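You operate a simulated robot arm through the tools that you are given. There is no shell and no other tool.

Carry out the task below with a simulated two-armed robot. There is one attempt and no reset: what you move stays moved.

JOB
Shrink the sleeve on the blue cable at the lug card's heat.
Fine: oven lid shut, stop once it has shrunk, open when HOT is out, cable into the green tray, lid left open. Where these are worked on the way, their far stop is far enough and under half their travel is too little: oven lid.
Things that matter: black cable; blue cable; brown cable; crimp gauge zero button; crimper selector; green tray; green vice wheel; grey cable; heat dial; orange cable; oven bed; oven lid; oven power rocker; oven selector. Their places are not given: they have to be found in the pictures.

It is judged by the outcome, as a careful person would: the job done as asked, and still so three seconds after it is handed in. It fails if anything else is knocked over, pushed out of place, dropped, spilled or broken. A push-on lid holds only when it is set on centred and level and pressed home; a screw cap is set on level and turned clockwise until tight.

ROBOT AND FRAMES
Two 7-joint arms with fingered hands on one trunk that stands fixed in place. Base frame: the origin is at the foot of the trunk, x ahead of it, y to its left, z up; the work surface is at about z = 91.2. Lengths are in cm, angles in degrees, forces in N, time in s.
The left shoulder is at [5, 21.4, 86.9], the right one opposite. With the tool pointing down near the work surface each hand reaches from about 30 to 86 cm from the base axis, measured 20 degrees to its own side. Payload 3 kg a hand.
The tool frame of a hand sits at the grasp point between the pads (the TCP): z along the fingers, y along the line on which they close. The tips reach 2.6 cm beyond it. The gripper opens to 13.2 cm; its body begins 7.3 cm behind the TCP. The gripper is a hand of 3 fingers: y runs from the thumb to the fingers, the wrist lies at [0, 0, -22.9] in the tool frame, and closing takes about 1.5 s.
Orientation is that of the tool frame in the base frame, as a unit quaternion [x, y, z, w]. With the fingers straight down and closing along the base's y, the tool's x points along the base's -x, its y along +y and its z along -z.

CONTROLS
- The arms move only by the tool play_rows. It takes "left_motion", "right_motion" or both (then of equal length, played together; a hand with none holds still); each is a list of rows, each a list of 6 numbers: the shift along the tool's x, y, z in units of 25 mm (1.0 is 25 mm), then the turn, a rotation vector about the tool's x, y, z in units of 6 degrees (1.0 is 6 degrees). In form: [[dx, dy, dz, rx, ry, rz], ...]. A call has 1 to 20 rows; each row shifts and turns the commanded pose from where the row before left it, along the tool's axes as they then stand. "left_gripper" and "right_gripper" are, for a hand that has rows, the finger opening in cm, from 0 to 13.2, set as the call begins (left out, the last holds). A call with a number of a shift or a turn outside -1 to 1 is refused whole. Rows are played at 5 a second. More than 5 cm and 8.6 degrees between two rows, or a gripper value outside its range, and nothing of the call is played. A pose out of reach is approached as far as the arm can. The call stops where the force on the tool passes 40 N (or 10 N more than at its start, if that is more) or the arm is blocked; 0.2 s more then pass. The fingers move at their own pace (about 7.2 cm/s each) and stop on an object; they squeeze with about 24 N. The grip force told is the motor's: it shows also when the fingers shut on nothing. Time passes only in rows, and 0.2 s behind the last, so rows that do not move let the fingers close. It gives the time, the measured TCP pose, the force on the tool (base axes), the opening and the grip force at its end, in the units of the frame above (readings bear some noise), with the torque about the TCP (base axes, N m) and any sound that the robot's microphone picked up.
- Cameras (640 x 400 px; columns grow to the right, rows downward): "scene" is now at [1.76, -5.12, 150.46]; the picture's right is [-0.61, -0.79, 0.00], its down [-0.48, 0.37, -0.80] and it looks along [0.63, -0.49, -0.60] (base axes); focal length 319 px, centre (320, 200). "left" rides on the left gripper at [-6.2, 0.3, -9.2] in its tool frame; the picture's right is [-0.05, -1.00, 0.00], its down [0.83, -0.04, -0.56] and it looks along [0.55, -0.03, 0.83] (tool axes); focal length 230 px, centre (320, 200). "right" rides on the right gripper at [6.1, 0.3, -9.2] in its tool frame; the picture's right is [-0.05, 1.00, 0.00], its down [-0.83, -0.04, -0.56] and it looks along [-0.55, -0.03, 0.83] (tool axes); focal length 230 px, centre (320, 200).
- camera(camera): a new picture of that camera. No time passes.
- finger_targets(finger1, finger2, thumb_bend, hand): sets how far each is bent, from 0 (flat) to 100 (curled in); at 30 the hand is open as for a grip, at 70 the pads meet at the TCP. One left out holds its place. A second passes; each finger stops where it meets its share of the squeeze, and holds until it gets a number again. A gripper value or a shape takes the hand back. It gives what a move gives, with no picture; readings hold the bend of each and the force on the fingers (four entries, about 0 where the hand has none), thumb and palm.
- hand_shape(shape, hand): the hand has 3 fingers and takes this shape, open, in about a second: jaw (thumb against the fingers, like two jaws); tri (thumb and two fingers); tip (a fingertip pinch); poke (one finger out to press); point (the index stretched); flat (the hand flat); cup (the hand cupped); fist (a fist). The gripper value then closes the fingers along that shape, each until it touches; the sizes above hold for jaw. It gives what a move gives, with no picture.
- pan_tilt(pan, tilt): turns the head with the scene camera to pan (to the left, within 86 degrees either way) and tilt (down, from -29 to 69), counted from straight ahead of the robot. It gives what a move gives.
- probe_pixels(camera, pixels): for up to 12 pixels [column, row] of the newest picture of that camera ("zoom" is the newest enlarged one), the place [x, y, z] in the base frame of the surface seen there, good to about 0.2 cm. No time passes.
- inspect(camera, box): a new picture of the part [left, top, right, bottom] of that camera's present view, enlarged. No time passes.
- finish_job(): hands the job in; it is judged then, once.

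Leave the grippers open and the arms clear of the work at the hand-in unless told otherwise.

The tools are called after "Request:" by a JSON object that holds its "fn" and its "kwargs". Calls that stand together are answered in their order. play_rows: Moves the arms, as the interface text tells. Its arguments: {"type":"object","properties":{"left_motion":{"type":"array"},"left_gripper":{"type":"number"},"right_motion":{"type":"array"},"right_gripper":{"type":"number"}},"required":[]} The other tools are called the same way: hand_shape (shape, hand) gives the hand a shape; finger_targets (finger1, finger2, thumb_bend, hand) moves the fingers one by one; pan_tilt (pan, tilt) turns the head that bears the scene camera; camera (camera) takes a picture; probe_pixels (camera, pixels) gives the place of the surface under pixels of a picture; inspect (camera, box) takes an enlarged picture of a part of a camera's view; finish_job () hands the job in.

At the start:

```text
t: 0.0
left_ee_pos: [43.45, -4.83, 122.21]
left_ee_rot: [0.259, 0.966, 0.0, 0.0]
left_force: [-0.7, -0.3, -1.2]
left_wrist_torque: [-0.03, -0.01, 0.0]
left_finger_gap: 13.19
left_grip_force: 0.0
left_shape: jaw
left_bend: [30.0, 30.0, 30.0]
left_finger forces: [0.1, 0.0, 0.0, 0.0, 0.0, 0.1]
right_ee_pos: [35.28, -40.08, 120.29]
right_ee_rot: [0.258, 0.966, 0.0, 0.0]
right_force: [0.5, -0.9, -0.3]
right_wrist_torque: [0.0, -0.02, 0.05]
right_finger_gap: 13.18
right_grip_force: 0.1
right_shape: jaw
right_bend: [30.0, 30.0, 30.0]
right_finger forces: [0.0, 0.0, 0.0, 0.0, 0.0, 0.0]
head pan, tilt (commanded): [-37.6, 36.9]
```

scene: 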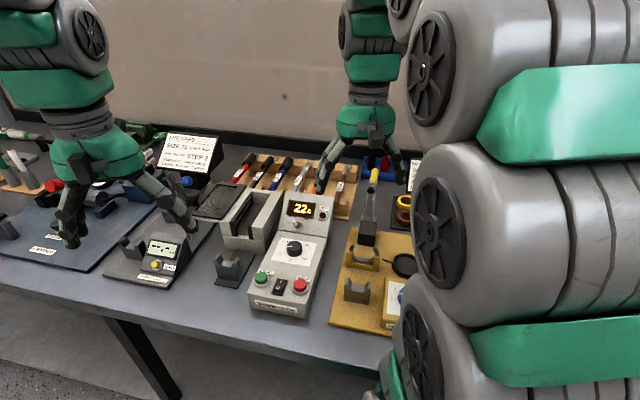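
right: 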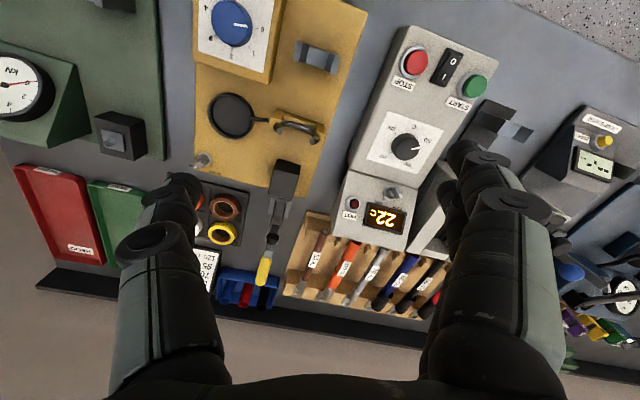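
left: 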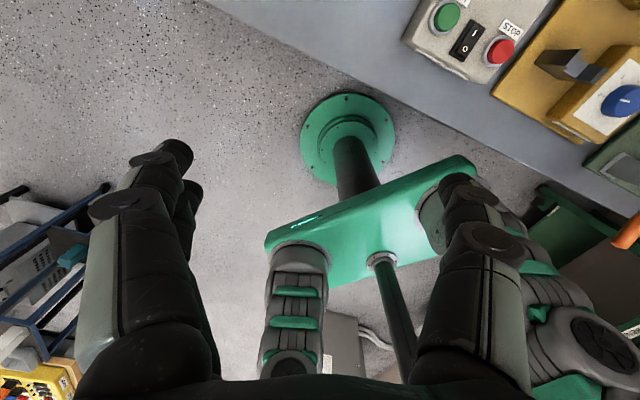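

I see a bench with an oven (display "22c", dial, START/STOP, rocker), a lug card at top left and a rack of cables. I'll enlarge the scene around the lug card and the oven.

Request:
{"fn": "inspect", "kwargs": {"camera": "scene", "box": [140, 120, 300, 220]}}

Request:
{"fn": "inspect", "kwargs": {"camera": "scene", "box": [200, 140, 400, 330]}}

Request:
{"fn": "inspect", "kwargs": {"camera": "right", "box": [330, 20, 500, 280]}}

Request:
{"fn": "inspect", "kwargs": {"camera": "right", "box": [260, 180, 480, 320]}}

```text
4.00 times, centred on (220, 170) of scene
```

zoom: 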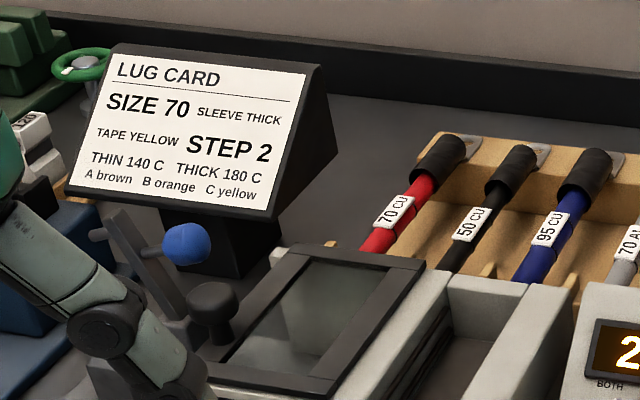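

```text
2.11 times, centred on (300, 235) of scene
```

zoom: 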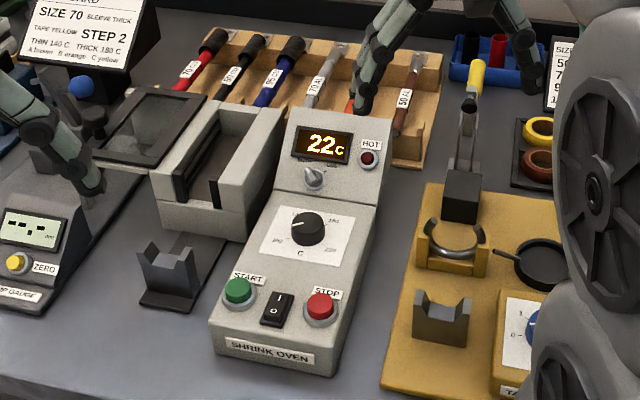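

```text
1.54 times, centred on (415, 150) of right
```

zoom: 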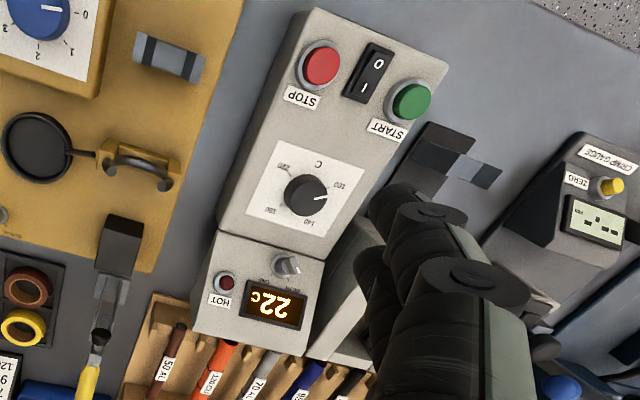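

```text
2.86 times, centred on (370, 250) of right
```

zoom: 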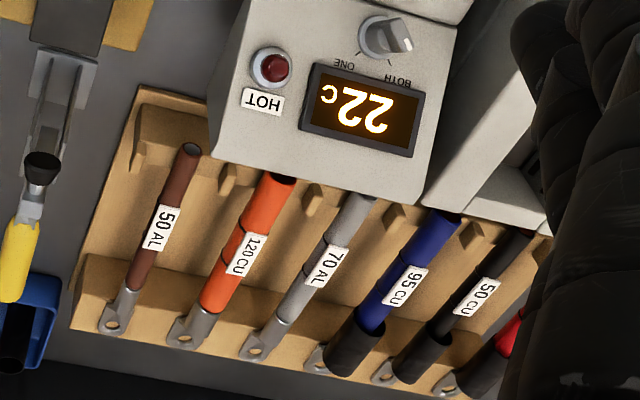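

The lug card reads SIZE 70, SLEEVE THICK, THICK 180 C, so the heat wanted is 180 C. The oven lid seems to lie open to the left of the bed. I'll turn the head for a better overview of the bench.

Request:
{"fn": "pan_tilt", "kwargs": {"pan": -45, "tilt": 40}}

Request:
{"fn": "camera", "kwargs": {"camera": "scene"}}

```text
t: 0.7
left_ee_pos: [43.42, -4.72, 122.26]
left_ee_rot: [0.26, 0.966, -0.001, -0.001]
left_force: [0.3, -0.3, -0.3]
left_wrist_torque: [0.02, 0.03, -0.02]
left_finger_gap: 13.2
left_grip_force: 0.1
left_shape: jaw
left_bend: [30.0, 30.0, 30.0]
left_finger forces: [0.0, 0.1, 0.0, 0.0, 0.1, 0.0]
right_ee_pos: [35.2, -40.08, 120.13]
right_ee_rot: [0.258, 0.966, 0.0, 0.0]
right_force: [-0.7, 0.3, -0.8]
right_wrist_torque: [0.02, 0.02, 0.01]
right_finger_gap: 13.18
right_grip_force: 0.0
right_shape: jaw
right_bend: [30.0, 30.0, 30.0]
right_finger forces: [0.0, 0.0, 0.1, 0.0, 0.0, 0.1]
head pan, tilt (commanded): [-45.0, 40.0]
```

```text
taken
```

scene: 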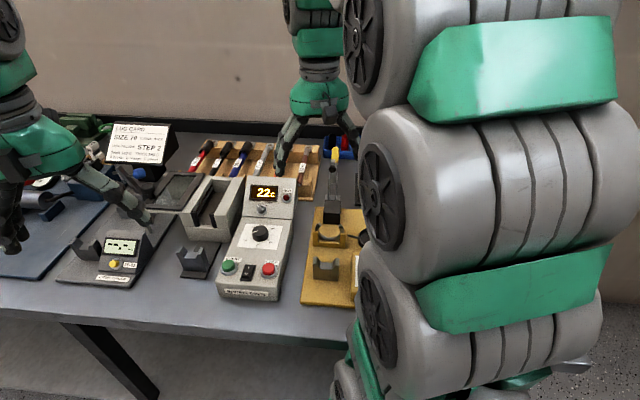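

Now I'll probe some key points of this picture for their places: bed, lid, dial, buttons, cables.

Request:
{"fn": "probe_pixels", "kwargs": {"camera": "scene", "pixels": [[228, 267], [268, 270], [248, 271], [261, 234], [264, 210], [287, 197], [212, 210], [196, 256], [179, 188], [240, 158], [222, 155], [326, 300]]}}

Request:
{"fn": "inspect", "kwargs": {"camera": "scene", "box": [140, 130, 300, 230]}}

Request:
{"fn": "inspect", "kwargs": {"camera": "scene", "box": [205, 170, 305, 310]}}

```text
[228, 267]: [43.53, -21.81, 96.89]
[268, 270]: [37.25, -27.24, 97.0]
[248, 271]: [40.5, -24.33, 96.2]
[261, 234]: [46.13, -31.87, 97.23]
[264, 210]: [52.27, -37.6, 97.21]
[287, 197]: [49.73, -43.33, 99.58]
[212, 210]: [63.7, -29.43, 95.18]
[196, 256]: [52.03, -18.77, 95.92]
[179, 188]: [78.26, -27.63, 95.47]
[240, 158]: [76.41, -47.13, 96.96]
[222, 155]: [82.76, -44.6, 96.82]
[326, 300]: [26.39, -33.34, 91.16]
```

```text
4.00 times, centred on (220, 180) of scene
```

zoom: 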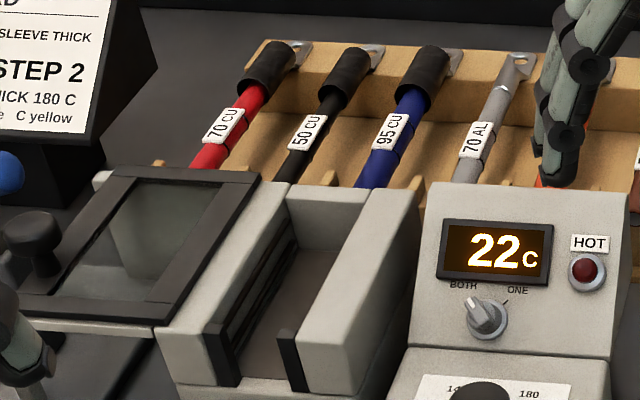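

```text
2.86 times, centred on (255, 240) of scene
```

zoom: 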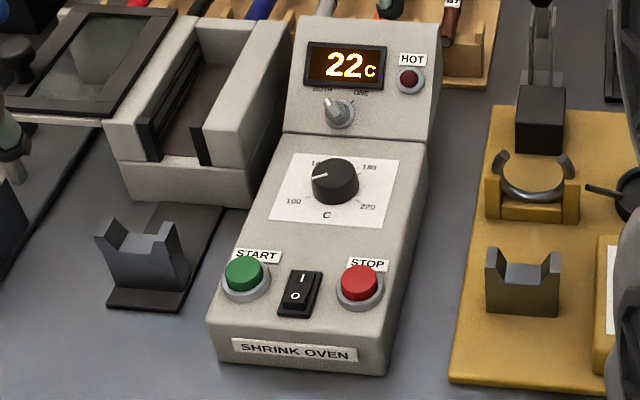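

The dial has marks 100, 140, 180, 220 with the pointer left of 140 now, and the selector stands between BOTH and ONE on the BOTH side. I'll take a new right-hand picture and probe the tray, cable and dial places.

Request:
{"fn": "camera", "kwargs": {"camera": "right"}}

Request:
{"fn": "inspect", "kwargs": {"camera": "right", "box": [350, 100, 450, 180]}}

Request:
{"fn": "inspect", "kwargs": {"camera": "right", "box": [0, 140, 300, 320]}}

Request:
{"fn": "probe_pixels", "kwargs": {"camera": "right", "pixels": [[115, 200], [125, 250], [95, 190], [65, 220], [400, 273], [388, 298], [418, 255], [345, 265], [325, 240], [403, 145], [420, 145], [392, 192]]}}

```text
taken
```

right: 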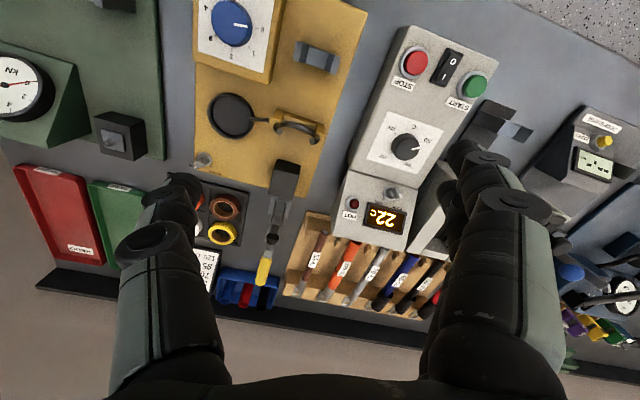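

```text
5.00 times, centred on (400, 140) of right
```

zoom: 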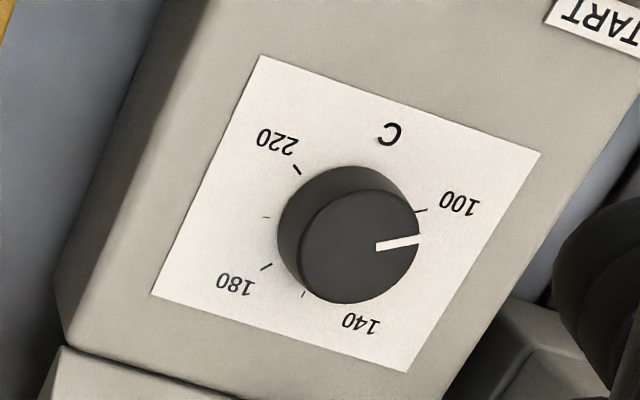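

```text
2.13 times, centred on (150, 230) of right
```

zoom: 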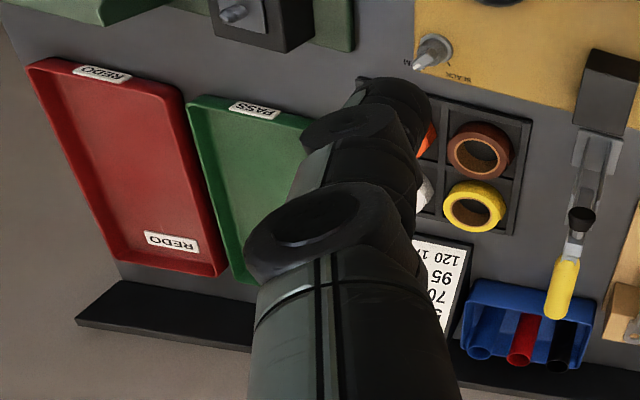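

```text
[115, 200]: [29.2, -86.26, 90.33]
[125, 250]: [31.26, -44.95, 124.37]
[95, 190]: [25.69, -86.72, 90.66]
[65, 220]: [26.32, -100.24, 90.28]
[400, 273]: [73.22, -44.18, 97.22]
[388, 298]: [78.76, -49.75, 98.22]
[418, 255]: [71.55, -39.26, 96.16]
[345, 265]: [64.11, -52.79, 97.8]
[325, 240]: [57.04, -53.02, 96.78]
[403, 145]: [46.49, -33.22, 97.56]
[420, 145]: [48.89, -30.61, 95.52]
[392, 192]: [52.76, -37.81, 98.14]
```

The heat dial points just past 100. I need closer views of the lid and its knob. I'll probe points on the lid, its knob and rails in the newest scene picture.

Request:
{"fn": "inspect", "kwargs": {"camera": "scene", "box": [120, 160, 250, 290]}}

Request:
{"fn": "probe_pixels", "kwargs": {"camera": "scene", "pixels": [[147, 187], [165, 212], [158, 206], [172, 175], [203, 178], [193, 212], [181, 212], [205, 235], [225, 225], [197, 222], [232, 178], [243, 185]]}}

```text
3.08 times, centred on (185, 225) of scene
```

zoom: 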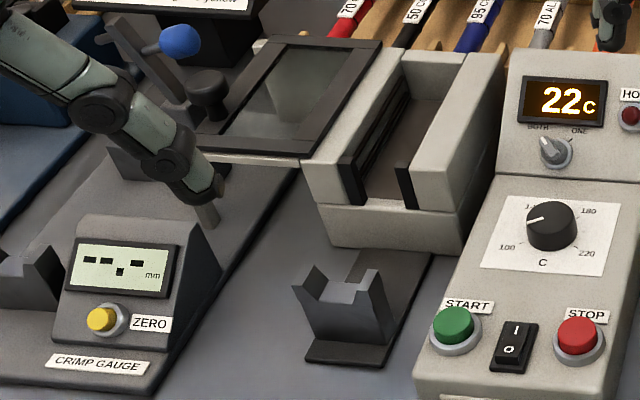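

```text
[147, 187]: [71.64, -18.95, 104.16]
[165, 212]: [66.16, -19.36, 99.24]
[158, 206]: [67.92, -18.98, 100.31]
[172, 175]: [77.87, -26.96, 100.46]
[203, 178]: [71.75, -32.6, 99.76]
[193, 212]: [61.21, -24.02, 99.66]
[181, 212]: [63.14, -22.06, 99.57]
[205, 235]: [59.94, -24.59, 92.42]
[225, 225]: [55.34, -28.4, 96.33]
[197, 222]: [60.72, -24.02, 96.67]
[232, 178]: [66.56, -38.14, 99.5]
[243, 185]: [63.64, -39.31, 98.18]
```

The lid seems to slide on rails toward the bed, with a black knob at zoom (208,90). I'll probe these points in the newest enlarged picture.

Request:
{"fn": "probe_pixels", "kwargs": {"camera": "zoom", "pixels": [[208, 80], [208, 105], [270, 42], [378, 45], [305, 152], [205, 138], [265, 150], [255, 160], [330, 205], [420, 160], [480, 60], [430, 215]]}}

Request:
{"fn": "probe_pixels", "kwargs": {"camera": "zoom", "pixels": [[300, 280], [375, 275], [340, 300], [420, 265], [310, 355], [375, 360], [405, 60], [355, 195], [405, 205], [440, 50], [395, 150], [180, 42]]}}

```text
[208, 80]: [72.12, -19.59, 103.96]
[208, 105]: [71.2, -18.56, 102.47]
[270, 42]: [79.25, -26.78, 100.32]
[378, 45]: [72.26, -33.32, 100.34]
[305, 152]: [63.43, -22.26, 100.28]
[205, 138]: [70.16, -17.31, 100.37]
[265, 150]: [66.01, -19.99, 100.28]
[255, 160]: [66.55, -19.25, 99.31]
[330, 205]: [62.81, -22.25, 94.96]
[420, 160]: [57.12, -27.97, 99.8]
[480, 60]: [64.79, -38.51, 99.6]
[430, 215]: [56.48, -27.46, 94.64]
```

```text
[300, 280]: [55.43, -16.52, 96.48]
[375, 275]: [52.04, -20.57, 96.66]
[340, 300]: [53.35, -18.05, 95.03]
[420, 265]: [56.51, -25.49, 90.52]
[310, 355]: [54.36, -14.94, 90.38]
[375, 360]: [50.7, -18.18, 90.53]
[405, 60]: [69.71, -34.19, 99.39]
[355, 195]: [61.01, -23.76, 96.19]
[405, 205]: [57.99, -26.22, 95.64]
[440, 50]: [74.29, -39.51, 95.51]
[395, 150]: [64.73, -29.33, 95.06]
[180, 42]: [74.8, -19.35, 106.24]
```

The lid is a slider: plate at z≈100.3, knob near [72,-20,104], rails run to the bed. The bed slot is in line with the cradle before it. Bench axes: "away" is azimuth -49°. I'll turn the right hand to that axis and carry it high over the bed and rack to look at the cables closely.

Request:
{"fn": "play_rows", "kwargs": {"right_motion": [[0, 0, 0, 0, 0, 0.8], [0, 0, 0, 0, 0, 0.8], [0, 0, 0, 0, 0, 0.8], [0, 0, 0, 0, 0, 0.78], [-0.6, 0.9, 0, 0, 0, 0], [-0.6, 0.9, 0, 0, 0, 0], [-0.6, 0.9, 0, 0, 0, 0], [-0.6, 0.9, 0, 0, 0, 0], [-0.6, 0.9, 0, 0, 0, 0], [-0.6, 0.9, 0, 0, 0, 0], [-0.6, 0.9, 0, 0, 0, 0], [-0.6, 0.9, 0, 0, 0, 0], [-0.6, 0.9, 0, 0, 0, 0], [-0.6, 0.9, 0, 0, 0, 0], [-0.6, 0.9, 0, 0, 0, 0], [0, 0, 0, 0, 0, 0]]}}

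Request:
{"fn": "camera", "kwargs": {"camera": "right"}}

Request:
{"fn": "camera", "kwargs": {"camera": "scene"}}

```text
t: 4.1
left_ee_pos: [43.36, -4.69, 122.2]
left_ee_rot: [0.259, 0.966, 0.001, 0.0]
left_force: [-0.3, 0.5, 0.6]
left_wrist_torque: [-0.04, -0.02, 0.03]
left_finger_gap: 13.2
left_grip_force: 0.1
left_shape: jaw
left_bend: [30.0, 30.0, 30.0]
left_finger forces: [0.0, 0.1, 0.0, 0.0, 0.0, 0.0]
right_ee_pos: [62.75, -36.62, 119.23]
right_ee_rot: [0.416, 0.91, 0.0, 0.0]
right_force: [-0.2, 0.1, 1.0]
right_wrist_torque: [0.03, 0.0, 0.03]
right_finger_gap: 13.22
right_grip_force: 0.0
right_shape: jaw
right_bend: [30.0, 30.0, 30.0]
right_finger forces: [0.1, 0.0, 0.0, 0.1, 0.0, 0.1]
right hand out of reach, approached as far as the arm can: row 14, 15
head pan, tilt (commanded): [-45.0, 40.0]
```

```text
taken
```

right: 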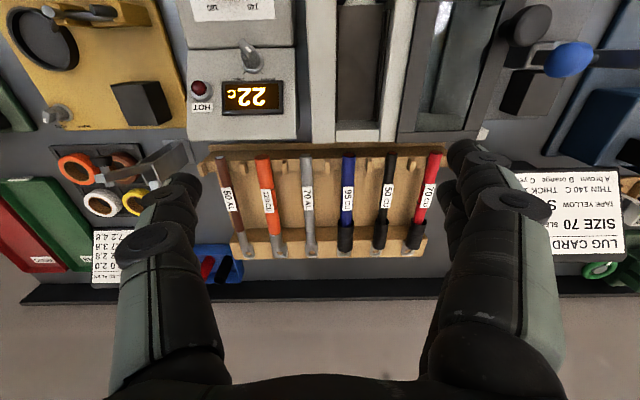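

```text
taken
```

scene: 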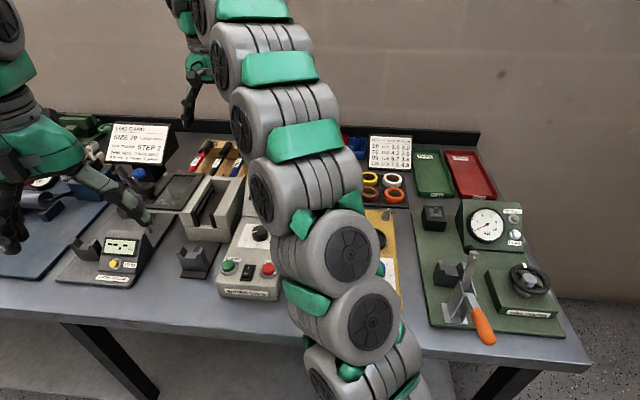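

Now I see all six cables. The blue "95 CU" runs from (348,155) to its black sleeve at (345,240). I'll probe along it and over the bed and lid.

Request:
{"fn": "probe_pixels", "kwargs": {"camera": "right", "pixels": [[348, 156], [348, 175], [347, 197], [346, 222], [345, 240], [344, 254], [342, 250], [385, 160], [382, 240], [308, 160], [308, 240], [330, 175]]}}

Request:
{"fn": "inspect", "kwargs": {"camera": "right", "box": [200, 130, 460, 280]}}

Request:
{"fn": "inspect", "kwargs": {"camera": "right", "box": [180, 0, 440, 150]}}

Request:
{"fn": "inspect", "kwargs": {"camera": "scene", "box": [340, 120, 600, 350]}}

```text
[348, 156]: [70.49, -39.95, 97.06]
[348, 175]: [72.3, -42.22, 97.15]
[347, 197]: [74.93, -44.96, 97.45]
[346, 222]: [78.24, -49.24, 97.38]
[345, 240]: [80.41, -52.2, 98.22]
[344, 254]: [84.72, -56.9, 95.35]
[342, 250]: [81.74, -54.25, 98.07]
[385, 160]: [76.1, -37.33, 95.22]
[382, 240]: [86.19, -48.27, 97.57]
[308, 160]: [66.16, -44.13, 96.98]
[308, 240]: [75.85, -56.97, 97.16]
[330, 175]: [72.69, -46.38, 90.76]
```

```text
2.46 times, centred on (330, 205) of right
```

zoom: 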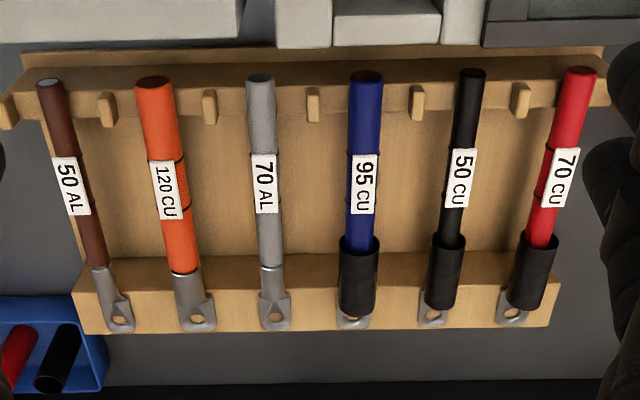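

```text
2.46 times, centred on (310, 75) of right
```

zoom: 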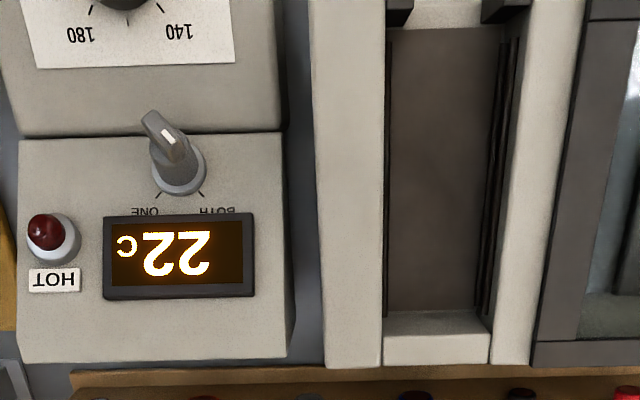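

```text
1.74 times, centred on (470, 235) of scene
```

zoom: 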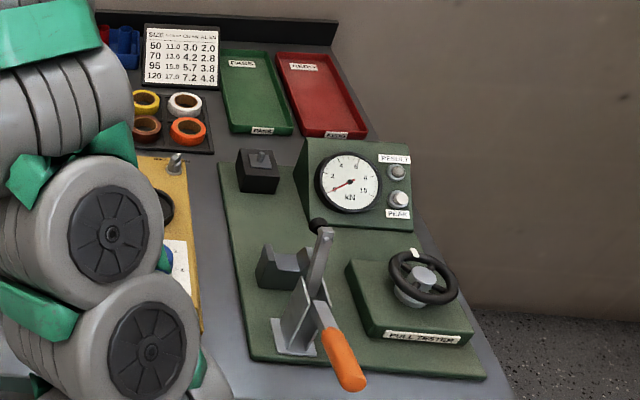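

The oven selector points to BOTH. The blue cable's near end is at about [70.5,-40,97], sleeve toward [80.4,-52.2,98]. Green tray is at the far right (scene about 430,170). Next I draw the right hand back above the panel to read dial, rocker and selector closely.

Request:
{"fn": "play_rows", "kwargs": {"right_motion": [[0.9, -0.37, 0.2, 0, 0, 0], [0.9, -0.37, 0.2, 0, 0, 0], [0.9, -0.37, 0.2, 0, 0, 0], [0.9, -0.37, 0.2, 0, 0, 0], [0.9, -0.37, 0.2, 0, 0, 0], [0.9, -0.37, 0.2, 0, 0, 0], [0.9, -0.37, 0.2, 0, 0, 0], [0.9, -0.37, 0.2, 0, 0, 0], [0.9, -0.37, 0.2, 0, 0, 0], [0.9, -0.37, 0.2, 0, 0, 0], [0, 0, 0, 0, 0, 0]]}}

Request:
{"fn": "camera", "kwargs": {"camera": "right"}}

Request:
{"fn": "camera", "kwargs": {"camera": "scene"}}

```text
t: 6.5
left_ee_pos: [43.34, -4.75, 122.21]
left_ee_rot: [0.26, 0.966, 0.001, 0.0]
left_force: [-0.1, -1.2, -0.3]
left_wrist_torque: [-0.01, -0.03, 0.01]
left_finger_gap: 13.17
left_grip_force: 0.0
left_shape: jaw
left_bend: [30.0, 30.0, 30.0]
left_finger forces: [0.1, 0.0, 0.0, 0.0, 0.1, 0.1]
right_ee_pos: [41.06, -25.71, 114.21]
right_ee_rot: [0.416, 0.909, -0.001, -0.001]
right_force: [0.7, -0.1, 0.2]
right_wrist_torque: [0.0, -0.01, 0.06]
right_finger_gap: 13.2
right_grip_force: 0.1
right_shape: jaw
right_bend: [30.0, 30.0, 30.0]
right_finger forces: [0.1, 0.0, 0.0, 0.0, 0.0, 0.1]
head pan, tilt (commanded): [-45.0, 40.0]
```

```text
taken
```

right: 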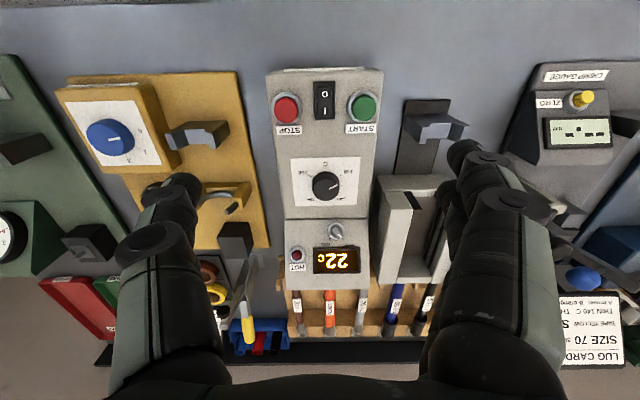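

```text
taken
```

scene: 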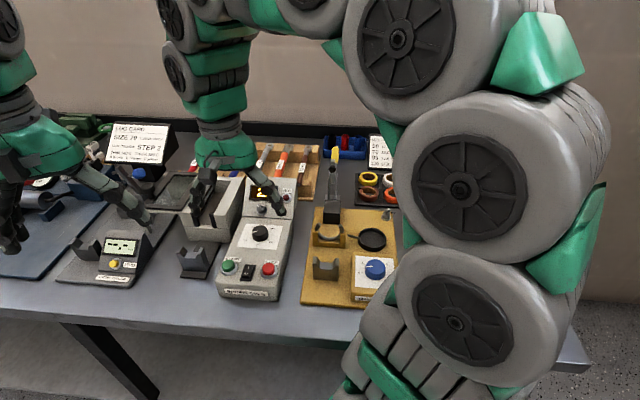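

I have a good view of the panel. I'll enlarge the dial, rocker and selector and probe the dial and ticks.

Request:
{"fn": "inspect", "kwargs": {"camera": "right", "box": [285, 155, 365, 205]}}

Request:
{"fn": "inspect", "kwargs": {"camera": "right", "box": [265, 70, 385, 145]}}

Request:
{"fn": "inspect", "kwargs": {"camera": "right", "box": [285, 210, 385, 280]}}

Request:
{"fn": "probe_pixels", "kwargs": {"camera": "right", "pixels": [[326, 186], [332, 184], [312, 172], [340, 198], [286, 107], [323, 100], [323, 88], [323, 112], [361, 107], [336, 230], [300, 165], [352, 165]]}}

```text
8.00 times, centred on (325, 180) of right
```

zoom: 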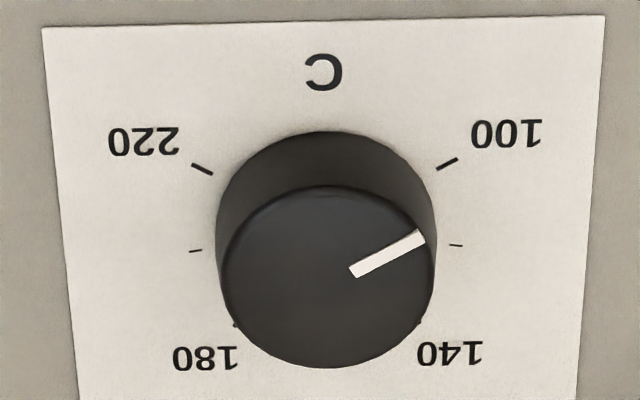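

```text
5.33 times, centred on (325, 108) of right
```

zoom: 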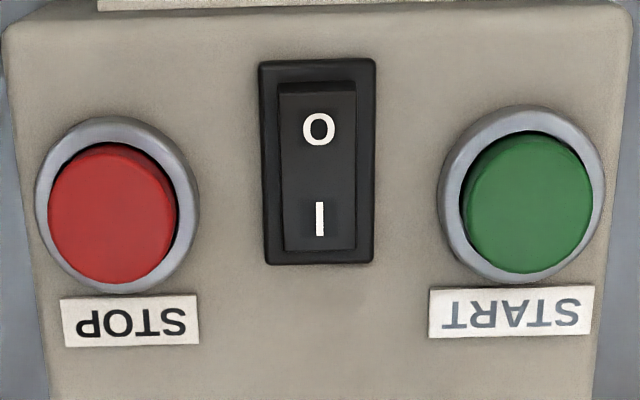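

```text
5.71 times, centred on (335, 245) of right
```

zoom: 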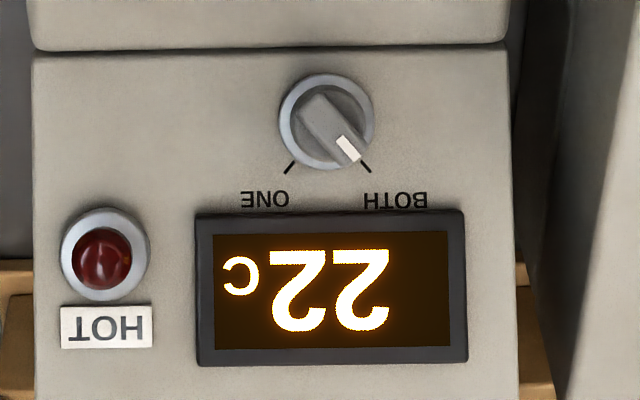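

```text
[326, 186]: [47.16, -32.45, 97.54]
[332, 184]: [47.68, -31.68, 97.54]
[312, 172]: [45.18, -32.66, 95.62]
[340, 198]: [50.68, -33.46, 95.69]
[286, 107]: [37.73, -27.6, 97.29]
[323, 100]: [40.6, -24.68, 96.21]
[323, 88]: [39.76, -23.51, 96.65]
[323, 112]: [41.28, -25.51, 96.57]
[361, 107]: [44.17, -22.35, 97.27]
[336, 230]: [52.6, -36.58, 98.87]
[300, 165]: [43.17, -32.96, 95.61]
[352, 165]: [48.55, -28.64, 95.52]
```

The selector points at BOTH and the display is lit, so the oven seems powered; I'll check the rocker heights. I re-enlarge the dial and probe ticks, pointer, and the step behind the dial.

Request:
{"fn": "inspect", "kwargs": {"camera": "right", "box": [285, 155, 365, 205]}}

Request:
{"fn": "probe_pixels", "kwargs": {"camera": "zoom", "pixels": [[447, 163], [202, 168], [456, 245], [196, 250], [420, 324], [235, 325], [327, 276], [418, 239], [352, 272], [327, 190], [225, 276], [430, 276]]}}

Request:
{"fn": "probe_pixels", "kwargs": {"camera": "right", "pixels": [[305, 205], [305, 213], [305, 217], [305, 221], [305, 230], [323, 87], [323, 90], [323, 95], [323, 105], [323, 110], [323, 115], [317, 100]]}}

```text
8.00 times, centred on (325, 180) of right
```

zoom: 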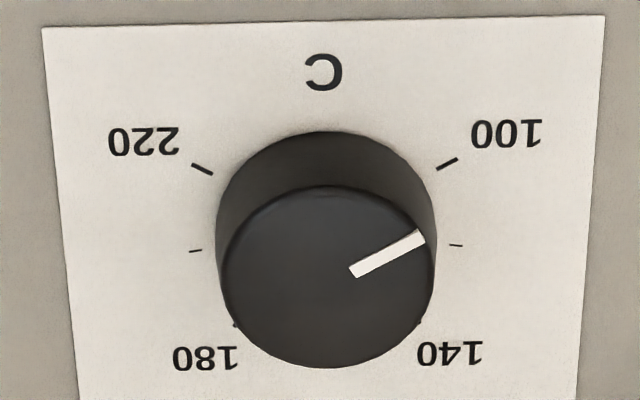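

```text
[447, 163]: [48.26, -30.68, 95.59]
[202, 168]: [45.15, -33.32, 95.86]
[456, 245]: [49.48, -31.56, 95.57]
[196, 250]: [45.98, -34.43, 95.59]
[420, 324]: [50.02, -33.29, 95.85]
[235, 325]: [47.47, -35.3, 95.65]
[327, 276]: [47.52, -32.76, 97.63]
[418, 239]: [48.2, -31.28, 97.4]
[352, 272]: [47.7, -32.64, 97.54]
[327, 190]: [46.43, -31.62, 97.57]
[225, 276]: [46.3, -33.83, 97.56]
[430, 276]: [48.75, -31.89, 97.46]
```

```text
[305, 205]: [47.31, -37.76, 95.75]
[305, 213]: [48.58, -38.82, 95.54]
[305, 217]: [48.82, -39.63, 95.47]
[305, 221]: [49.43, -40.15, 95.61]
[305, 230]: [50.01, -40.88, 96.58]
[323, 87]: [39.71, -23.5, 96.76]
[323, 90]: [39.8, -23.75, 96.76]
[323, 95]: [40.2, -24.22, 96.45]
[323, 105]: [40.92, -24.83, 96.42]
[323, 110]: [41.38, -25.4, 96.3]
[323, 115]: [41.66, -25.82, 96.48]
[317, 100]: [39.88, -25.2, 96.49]
```

The scale is 100 at -120° and 220 at +120° (2° per C); the pointer is at about -114° (≈103 C), so 180 needs about 154° clockwise. The rocker's I side is down (power on). Dial centre ≈ [47.5,-32.75], top z≈97.6. I'll look at the right hand's fingers to choose a grip.

Request:
{"fn": "inspect", "kwargs": {"camera": "scene", "box": [160, 110, 310, 230]}}

Request:
{"fn": "inspect", "kwargs": {"camera": "right", "box": [100, 130, 580, 400]}}

Request:
{"fn": "inspect", "kwargs": {"camera": "scene", "box": [0, 100, 170, 260]}}

```text
3.33 times, centred on (235, 170) of scene
```

zoom: 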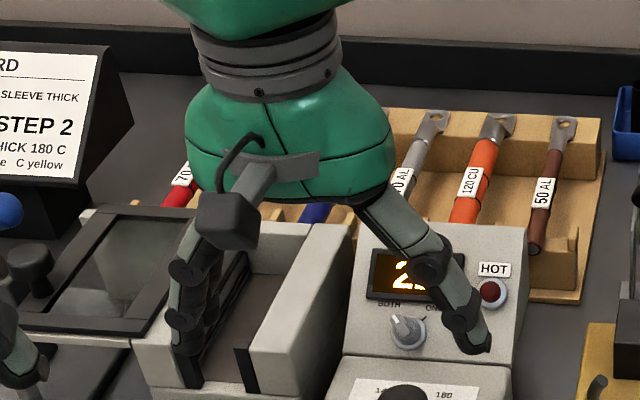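

```text
1.33 times, centred on (340, 265) of right
```

zoom: 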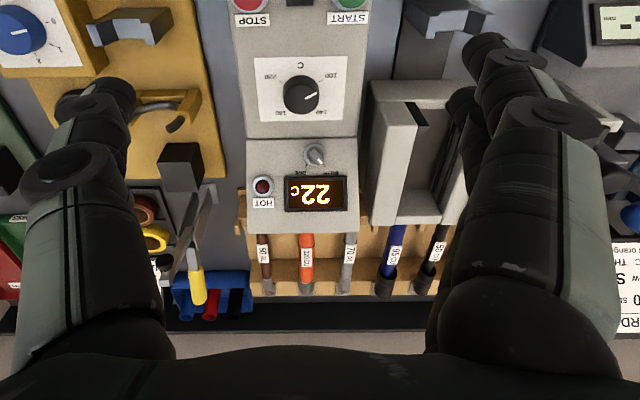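

```text
2.50 times, centred on (85, 180) of scene
```

zoom: 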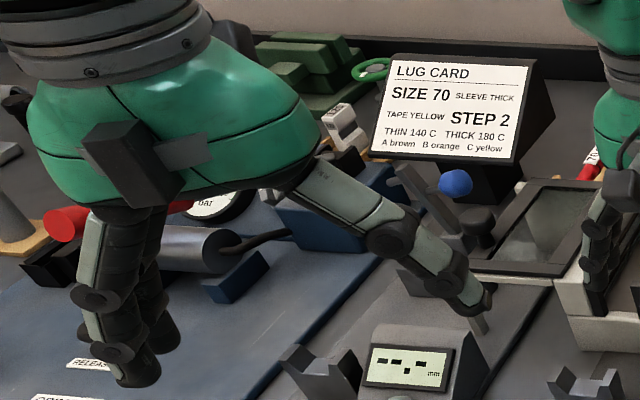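

Two fingers oppose a thumb. I'll shift the right hand above the dial (z≈110), narrow the opening to 5.5 cm, and pre-turn the wrist counter-clockwise so the whole 154° fits in one sweep.

Request:
{"fn": "play_rows", "kwargs": {"right_motion": [[-0.953, 0.028, 0.4, 0, 0, 0], [-0.953, 0.028, 0.4, 0, 0, 0], [-0.953, 0.028, 0.4, 0, 0, 0], [-0.953, 0.028, 0.4, 0, 0, 0], [0, 0, 0, 0, 0, -1], [0, 0, 0, 0, 0, -1], [0, 0, 0, 0, 0, -1], [0, 0, 0, 0, 0, -1], [0, 0, 0, 0, 0, -1], [0, 0, 0, 0, 0, -1], [0, 0, 0, 0, 0, -1], [0, 0, 0, 0, 0, -1], [0, 0, 0, 0, 0, -1], [0, 0, 0, 0, 0, -1], [0, 0, 0, 0, 0, -1], [0, 0, 0, 0, 0, -1], [0, 0, 0, 0, 0, -1], [0, 0, 0, 0, 0, -1], [0, 0, 0, 0, 0, -1], [0, 0, 0, 0, 0, -1]], "right_gripper": 5.5}}

Request:
{"fn": "camera", "kwargs": {"camera": "right"}}

Request:
{"fn": "camera", "kwargs": {"camera": "scene"}}

```text
t: 10.7
left_ee_pos: [43.4, -4.84, 122.25]
left_ee_rot: [0.26, 0.966, -0.001, 0.0]
left_force: [-0.3, -0.5, -0.4]
left_wrist_torque: [-0.01, 0.0, 0.02]
left_finger_gap: 13.21
left_grip_force: 0.0
left_shape: jaw
left_bend: [30.0, 30.0, 30.0]
left_finger forces: [0.0, 0.1, 0.1, 0.1, 0.0, 0.1]
right_ee_pos: [47.6, -32.48, 110.23]
right_ee_rot: [-0.397, 0.918, 0.0, 0.0]
right_force: [1.2, -0.1, -0.2]
right_wrist_torque: [0.0, -0.01, -0.01]
right_finger_gap: 5.56
right_grip_force: 0.1
right_shape: jaw
right_bend: [73.0, 73.0, 70.0]
right_finger forces: [0.0, 0.1, 0.1, 0.0, 0.0, 0.0]
head pan, tilt (commanded): [-45.0, 40.0]
```

```text
taken
```

right: 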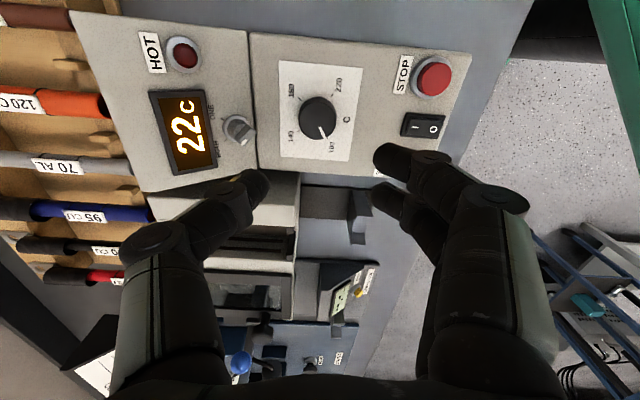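

```text
taken
```

scene: 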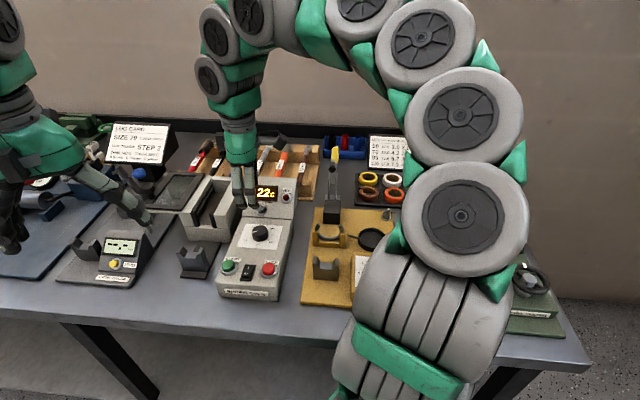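

The wrist turned well. I'll lower toward the dial, stopping with the tips just above its top to check centring.

Request:
{"fn": "play_rows", "kwargs": {"right_motion": [[0.05, -0.02, 0.8, 0, 0, 0], [0.05, -0.02, 0.8, 0, 0, 0], [0, 0, 0.8, 0, 0, 0], [0, 0, 0.8, 0, 0, 0], [0, 0, 0.6, 0, 0, 0], [0, 0, 0, 0, 0, 0]]}}

Request:
{"fn": "camera", "kwargs": {"camera": "right"}}

Request:
{"fn": "inspect", "kwargs": {"camera": "scene", "box": [200, 150, 310, 270]}}

```text
t: 12.1
left_ee_pos: [43.36, -4.91, 122.19]
left_ee_rot: [0.259, 0.966, 0.0, 0.0]
left_force: [0.3, 0.4, 0.2]
left_wrist_torque: [0.01, 0.03, 0.0]
left_finger_gap: 13.21
left_grip_force: 0.0
left_shape: jaw
left_bend: [30.0, 30.0, 30.0]
left_finger forces: [0.0, 0.1, 0.0, 0.0, 0.1, 0.0]
right_ee_pos: [47.45, -32.72, 100.52]
right_ee_rot: [-0.398, 0.917, -0.001, 0.0]
right_force: [0.8, -0.1, 0.4]
right_wrist_torque: [0.01, 0.03, -0.03]
right_finger_gap: 5.54
right_grip_force: 0.0
right_shape: jaw
right_bend: [73.0, 73.0, 70.0]
right_finger forces: [0.0, 0.0, 0.0, 0.0, 0.0, 0.0]
head pan, tilt (commanded): [-45.0, 40.0]
```

```text
taken
```

right: 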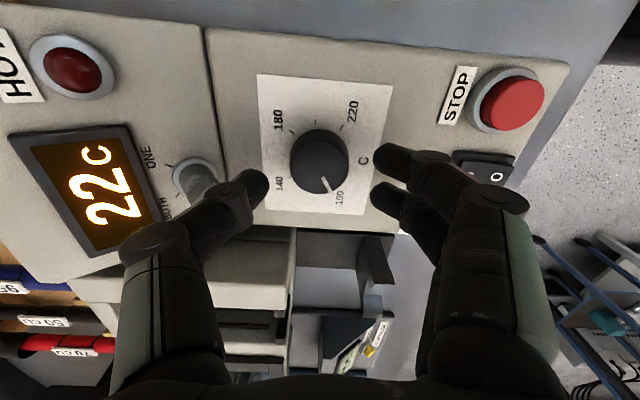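

```text
3.33 times, centred on (255, 210) of scene
```

zoom: 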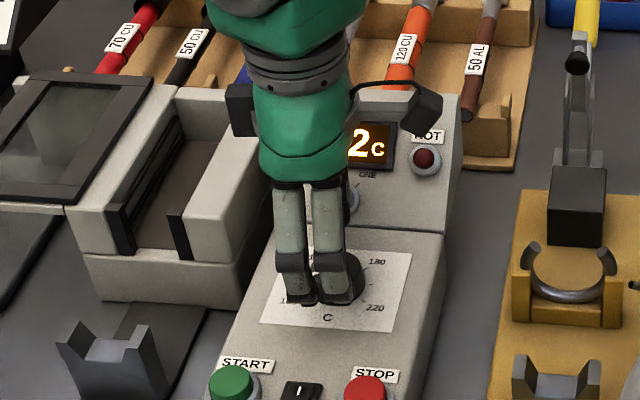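

The dial is between thumb and fingers. I'll probe the dial's rim to confirm its centre.

Request:
{"fn": "inspect", "kwargs": {"camera": "right", "box": [240, 110, 400, 230]}}

Request:
{"fn": "probe_pixels", "kwargs": {"camera": "zoom", "pixels": [[320, 100], [320, 200], [320, 300], [220, 200], [420, 200], [250, 280], [390, 280], [60, 290], [600, 200], [570, 340]]}}

```text
3.33 times, centred on (320, 170) of right
```

zoom: 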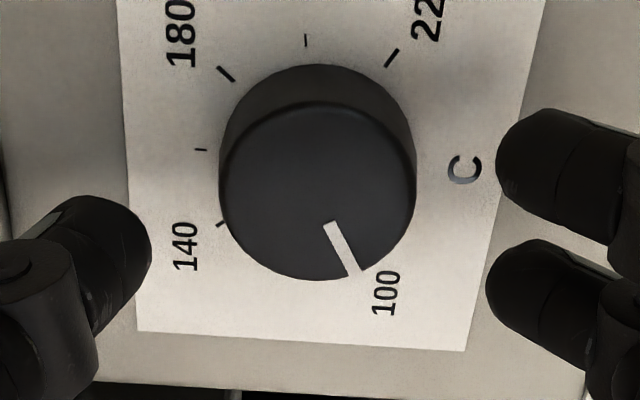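

```text
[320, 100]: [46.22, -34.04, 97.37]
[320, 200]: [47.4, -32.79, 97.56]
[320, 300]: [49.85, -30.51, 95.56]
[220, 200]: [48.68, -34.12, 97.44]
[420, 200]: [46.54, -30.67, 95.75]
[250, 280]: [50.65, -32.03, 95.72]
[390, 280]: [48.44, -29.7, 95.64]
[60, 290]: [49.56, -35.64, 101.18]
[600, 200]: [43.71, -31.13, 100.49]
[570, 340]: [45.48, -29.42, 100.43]
```

Dial centre ≈ [47.3,-32.9]; fingers are 2.5 cm apart on one side. I'll shift a little, lower to z≈98.7, then close on the dial with the hand still.

Request:
{"fn": "play_rows", "kwargs": {"right_motion": [[0.08, 0, 0.36, 0, 0, 0], [0, 0, 0.36, 0, 0, 0], [0, 0, 0, 0, 0, 0]]}}

Request:
{"fn": "play_rows", "kwargs": {"right_motion": [[0, 0, 0, 0, 0, 0], [0, 0, 0, 0, 0, 0], [0, 0, 0, 0, 0, 0], [0, 0, 0, 0, 0, 0], [0, 0, 0, 0, 0, 0], [0, 0, 0, 0, 0, 0]], "right_gripper": 2.6}}

Request:
{"fn": "camera", "kwargs": {"camera": "right"}}

```text
t: 12.9
left_ee_pos: [43.33, -4.77, 122.23]
left_ee_rot: [0.26, 0.966, 0.0, 0.0]
left_force: [-0.3, 0.9, -0.2]
left_wrist_torque: [-0.08, -0.02, 0.01]
left_finger_gap: 13.2
left_grip_force: 0.0
left_shape: jaw
left_bend: [30.0, 30.0, 30.0]
left_finger forces: [0.1, 0.0, 0.0, 0.0, 0.0, 0.0]
right_ee_pos: [47.3, -32.91, 99.0]
right_ee_rot: [-0.398, 0.917, 0.0, 0.0]
right_force: [-0.5, -1.2, 0.1]
right_wrist_torque: [0.05, 0.02, -0.02]
right_finger_gap: 5.57
right_grip_force: 0.1
right_shape: jaw
right_bend: [73.0, 73.0, 70.0]
right_finger forces: [0.0, 0.0, 0.0, 0.0, 0.1, 0.1]
head pan, tilt (commanded): [-45.0, 40.0]
```

```text
t: 14.3
left_ee_pos: [43.35, -4.83, 122.21]
left_ee_rot: [0.26, 0.966, 0.0, 0.0]
left_force: [0.4, 0.5, 0.2]
left_wrist_torque: [-0.01, -0.04, -0.02]
left_finger_gap: 13.22
left_grip_force: 0.1
left_shape: jaw
left_bend: [30.0, 30.0, 30.0]
left_finger forces: [0.1, 0.1, 0.0, 0.1, 0.1, 0.0]
right_ee_pos: [47.33, -33.0, 98.96]
right_ee_rot: [-0.398, 0.918, 0.0, -0.001]
right_force: [-0.3, -1.8, -1.8]
right_wrist_torque: [-0.07, 0.02, -0.05]
right_finger_gap: 2.63
right_grip_force: 24.0
right_shape: jaw
right_bend: [73.0, 73.0, 70.0]
right_finger forces: [10.6, 10.3, 0.0, 0.1, 22.0, 0.1]
head pan, tilt (commanded): [-45.0, 40.0]
```

```text
taken
```

right: 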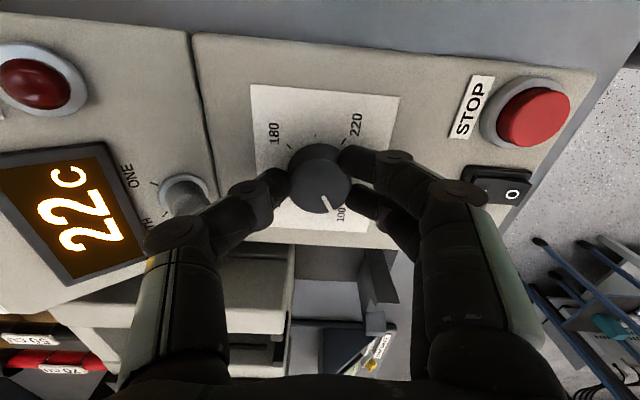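

The dial is firmly gripped (fingers ≈10 N each, thumb 22 N). I'll turn 30° clockwise (positive about the tool's z) and check that the pointer follows.

Request:
{"fn": "play_rows", "kwargs": {"right_motion": [[0, 0, 0, 0, 0, 1], [0, 0, 0, 0, 0, 1], [0, 0, 0, 0, 0, 1], [0, 0, 0, 0, 0, 1], [0, 0, 0, 0, 0, 1], [0, 0, 0, 0, 0, 0]]}}

Request:
{"fn": "camera", "kwargs": {"camera": "right"}}

```text
t: 15.7
left_ee_pos: [43.46, -4.81, 122.17]
left_ee_rot: [0.259, 0.966, 0.0, 0.0]
left_force: [-0.1, -0.5, 0.1]
left_wrist_torque: [-0.01, 0.0, 0.03]
left_finger_gap: 13.19
left_grip_force: 0.0
left_shape: jaw
left_bend: [30.0, 30.0, 30.0]
left_finger forces: [0.1, 0.0, 0.0, 0.0, 0.0, 0.0]
right_ee_pos: [47.29, -32.84, 99.02]
right_ee_rot: [-0.147, 0.989, 0.0, 0.0]
right_force: [-1.5, -3.0, -8.2]
right_wrist_torque: [-0.03, 0.04, 0.02]
right_finger_gap: 2.64
right_grip_force: 24.1
right_shape: jaw
right_bend: [73.0, 73.0, 70.0]
right_finger forces: [10.8, 10.3, 0.0, 0.1, 21.4, 0.0]
head pan, tilt (commanded): [-45.0, 40.0]
```

```text
taken
```

right: 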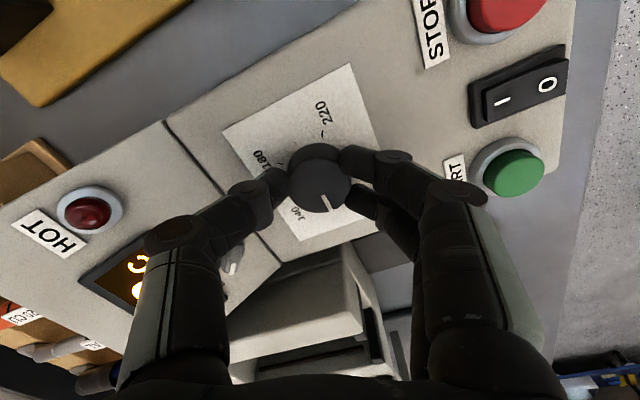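

The pointer follows the hand. I'll continue 108° more and then check.

Request:
{"fn": "play_rows", "kwargs": {"right_motion": [[0, 0, 0, 0, 0, 1], [0, 0, 0, 0, 0, 1], [0, 0, 0, 0, 0, 1], [0, 0, 0, 0, 0, 1], [0, 0, 0, 0, 0, 1], [0, 0, 0, 0, 0, 1], [0, 0, 0, 0, 0, 1], [0, 0, 0, 0, 0, 1], [0, 0, 0, 0, 0, 1], [0, 0, 0, 0, 0, 1], [0, 0, 0, 0, 0, 1], [0, 0, 0, 0, 0, 1], [0, 0, 0, 0, 0, 1], [0, 0, 0, 0, 0, 1], [0, 0, 0, 0, 0, 1], [0, 0, 0, 0, 0, 1], [0, 0, 0, 0, 0, 1], [0, 0, 0, 0, 0, 1], [0, 0, 0, 0, 0, 0]]}}

Request:
{"fn": "camera", "kwargs": {"camera": "right"}}

Request:
{"fn": "inspect", "kwargs": {"camera": "right", "box": [220, 80, 420, 230]}}

```text
t: 19.7
left_ee_pos: [43.33, -4.76, 122.16]
left_ee_rot: [0.259, 0.966, 0.0, -0.001]
left_force: [-0.5, -0.1, -0.1]
left_wrist_torque: [0.0, 0.01, -0.03]
left_finger_gap: 13.17
left_grip_force: 0.0
left_shape: jaw
left_bend: [30.0, 30.0, 30.0]
left_finger forces: [0.0, 0.1, 0.0, 0.0, 0.0, 0.0]
right_ee_pos: [47.38, -32.68, 98.95]
right_ee_rot: [0.715, 0.7, 0.0, 0.0]
right_force: [6.7, 26.1, 0.2]
right_wrist_torque: [0.48, -0.25, 0.03]
right_finger_gap: 2.58
right_grip_force: 23.7
right_shape: jaw
right_bend: [72.0, 73.0, 70.0]
right_finger forces: [21.2, 10.5, 0.0, 0.0, 21.4, 0.0]
head pan, tilt (commanded): [-45.0, 40.0]
```

```text
taken
```

right: 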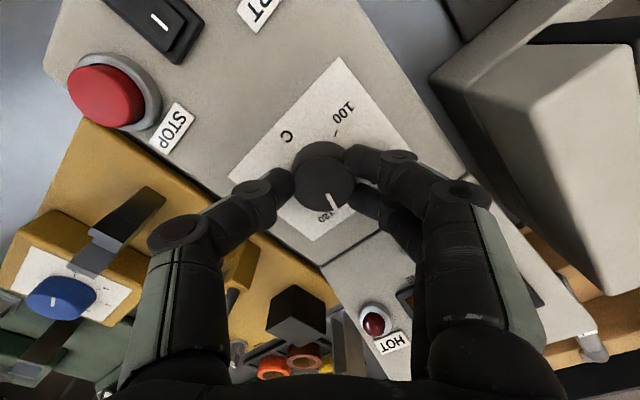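

```text
2.67 times, centred on (320, 155) of right
```

zoom: 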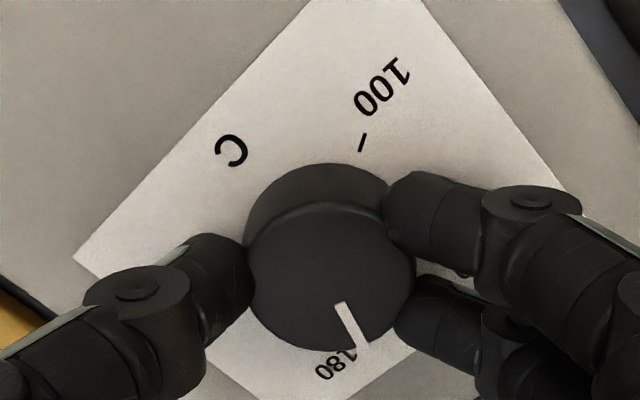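

The pointer is near 180; about 16° more remains by my count. There's 26 N sideways from a slight off-centre grip, so I ease the hand 0.15 cm along +y (tool x) while turning 12° more, then look.

Request:
{"fn": "play_rows", "kwargs": {"right_motion": [[0.06, 0, 0, 0, 0, 0], [0, 0, 0, 0, 0, 0.7], [0, 0, 0, 0, 0, 0.7], [0, 0, 0, 0, 0, 0.6], [0, 0, 0, 0, 0, 0]]}}

Request:
{"fn": "inspect", "kwargs": {"camera": "right", "box": [220, 80, 420, 230]}}

```text
t: 20.9
left_ee_pos: [43.38, -4.82, 122.23]
left_ee_rot: [0.26, 0.966, 0.0, 0.0]
left_force: [-0.9, -0.2, 0.3]
left_wrist_torque: [0.0, -0.03, -0.01]
left_finger_gap: 13.18
left_grip_force: 0.0
left_shape: jaw
left_bend: [30.0, 30.0, 30.0]
left_finger forces: [0.0, 0.1, 0.0, 0.0, 0.0, 0.1]
right_ee_pos: [47.32, -32.64, 98.87]
right_ee_rot: [0.784, 0.621, 0.0, 0.0]
right_force: [9.7, 15.3, 0.9]
right_wrist_torque: [0.28, -0.32, 0.02]
right_finger_gap: 2.57
right_grip_force: 24.4
right_shape: jaw
right_bend: [72.0, 73.0, 70.0]
right_finger forces: [19.3, 11.8, 0.0, 0.0, 20.9, 0.0]
head pan, tilt (commanded): [-45.0, 40.0]
```

```text
2.67 times, centred on (320, 155) of right
```

zoom: 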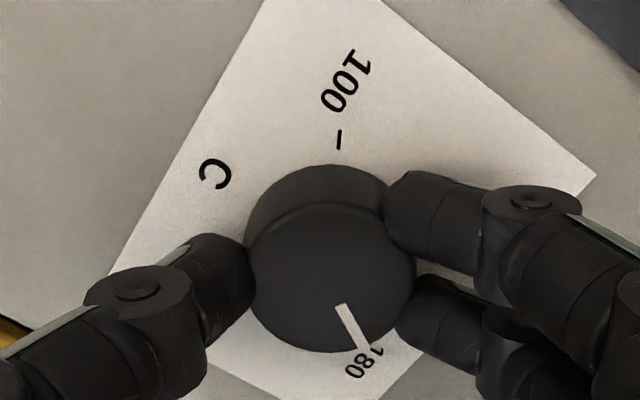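

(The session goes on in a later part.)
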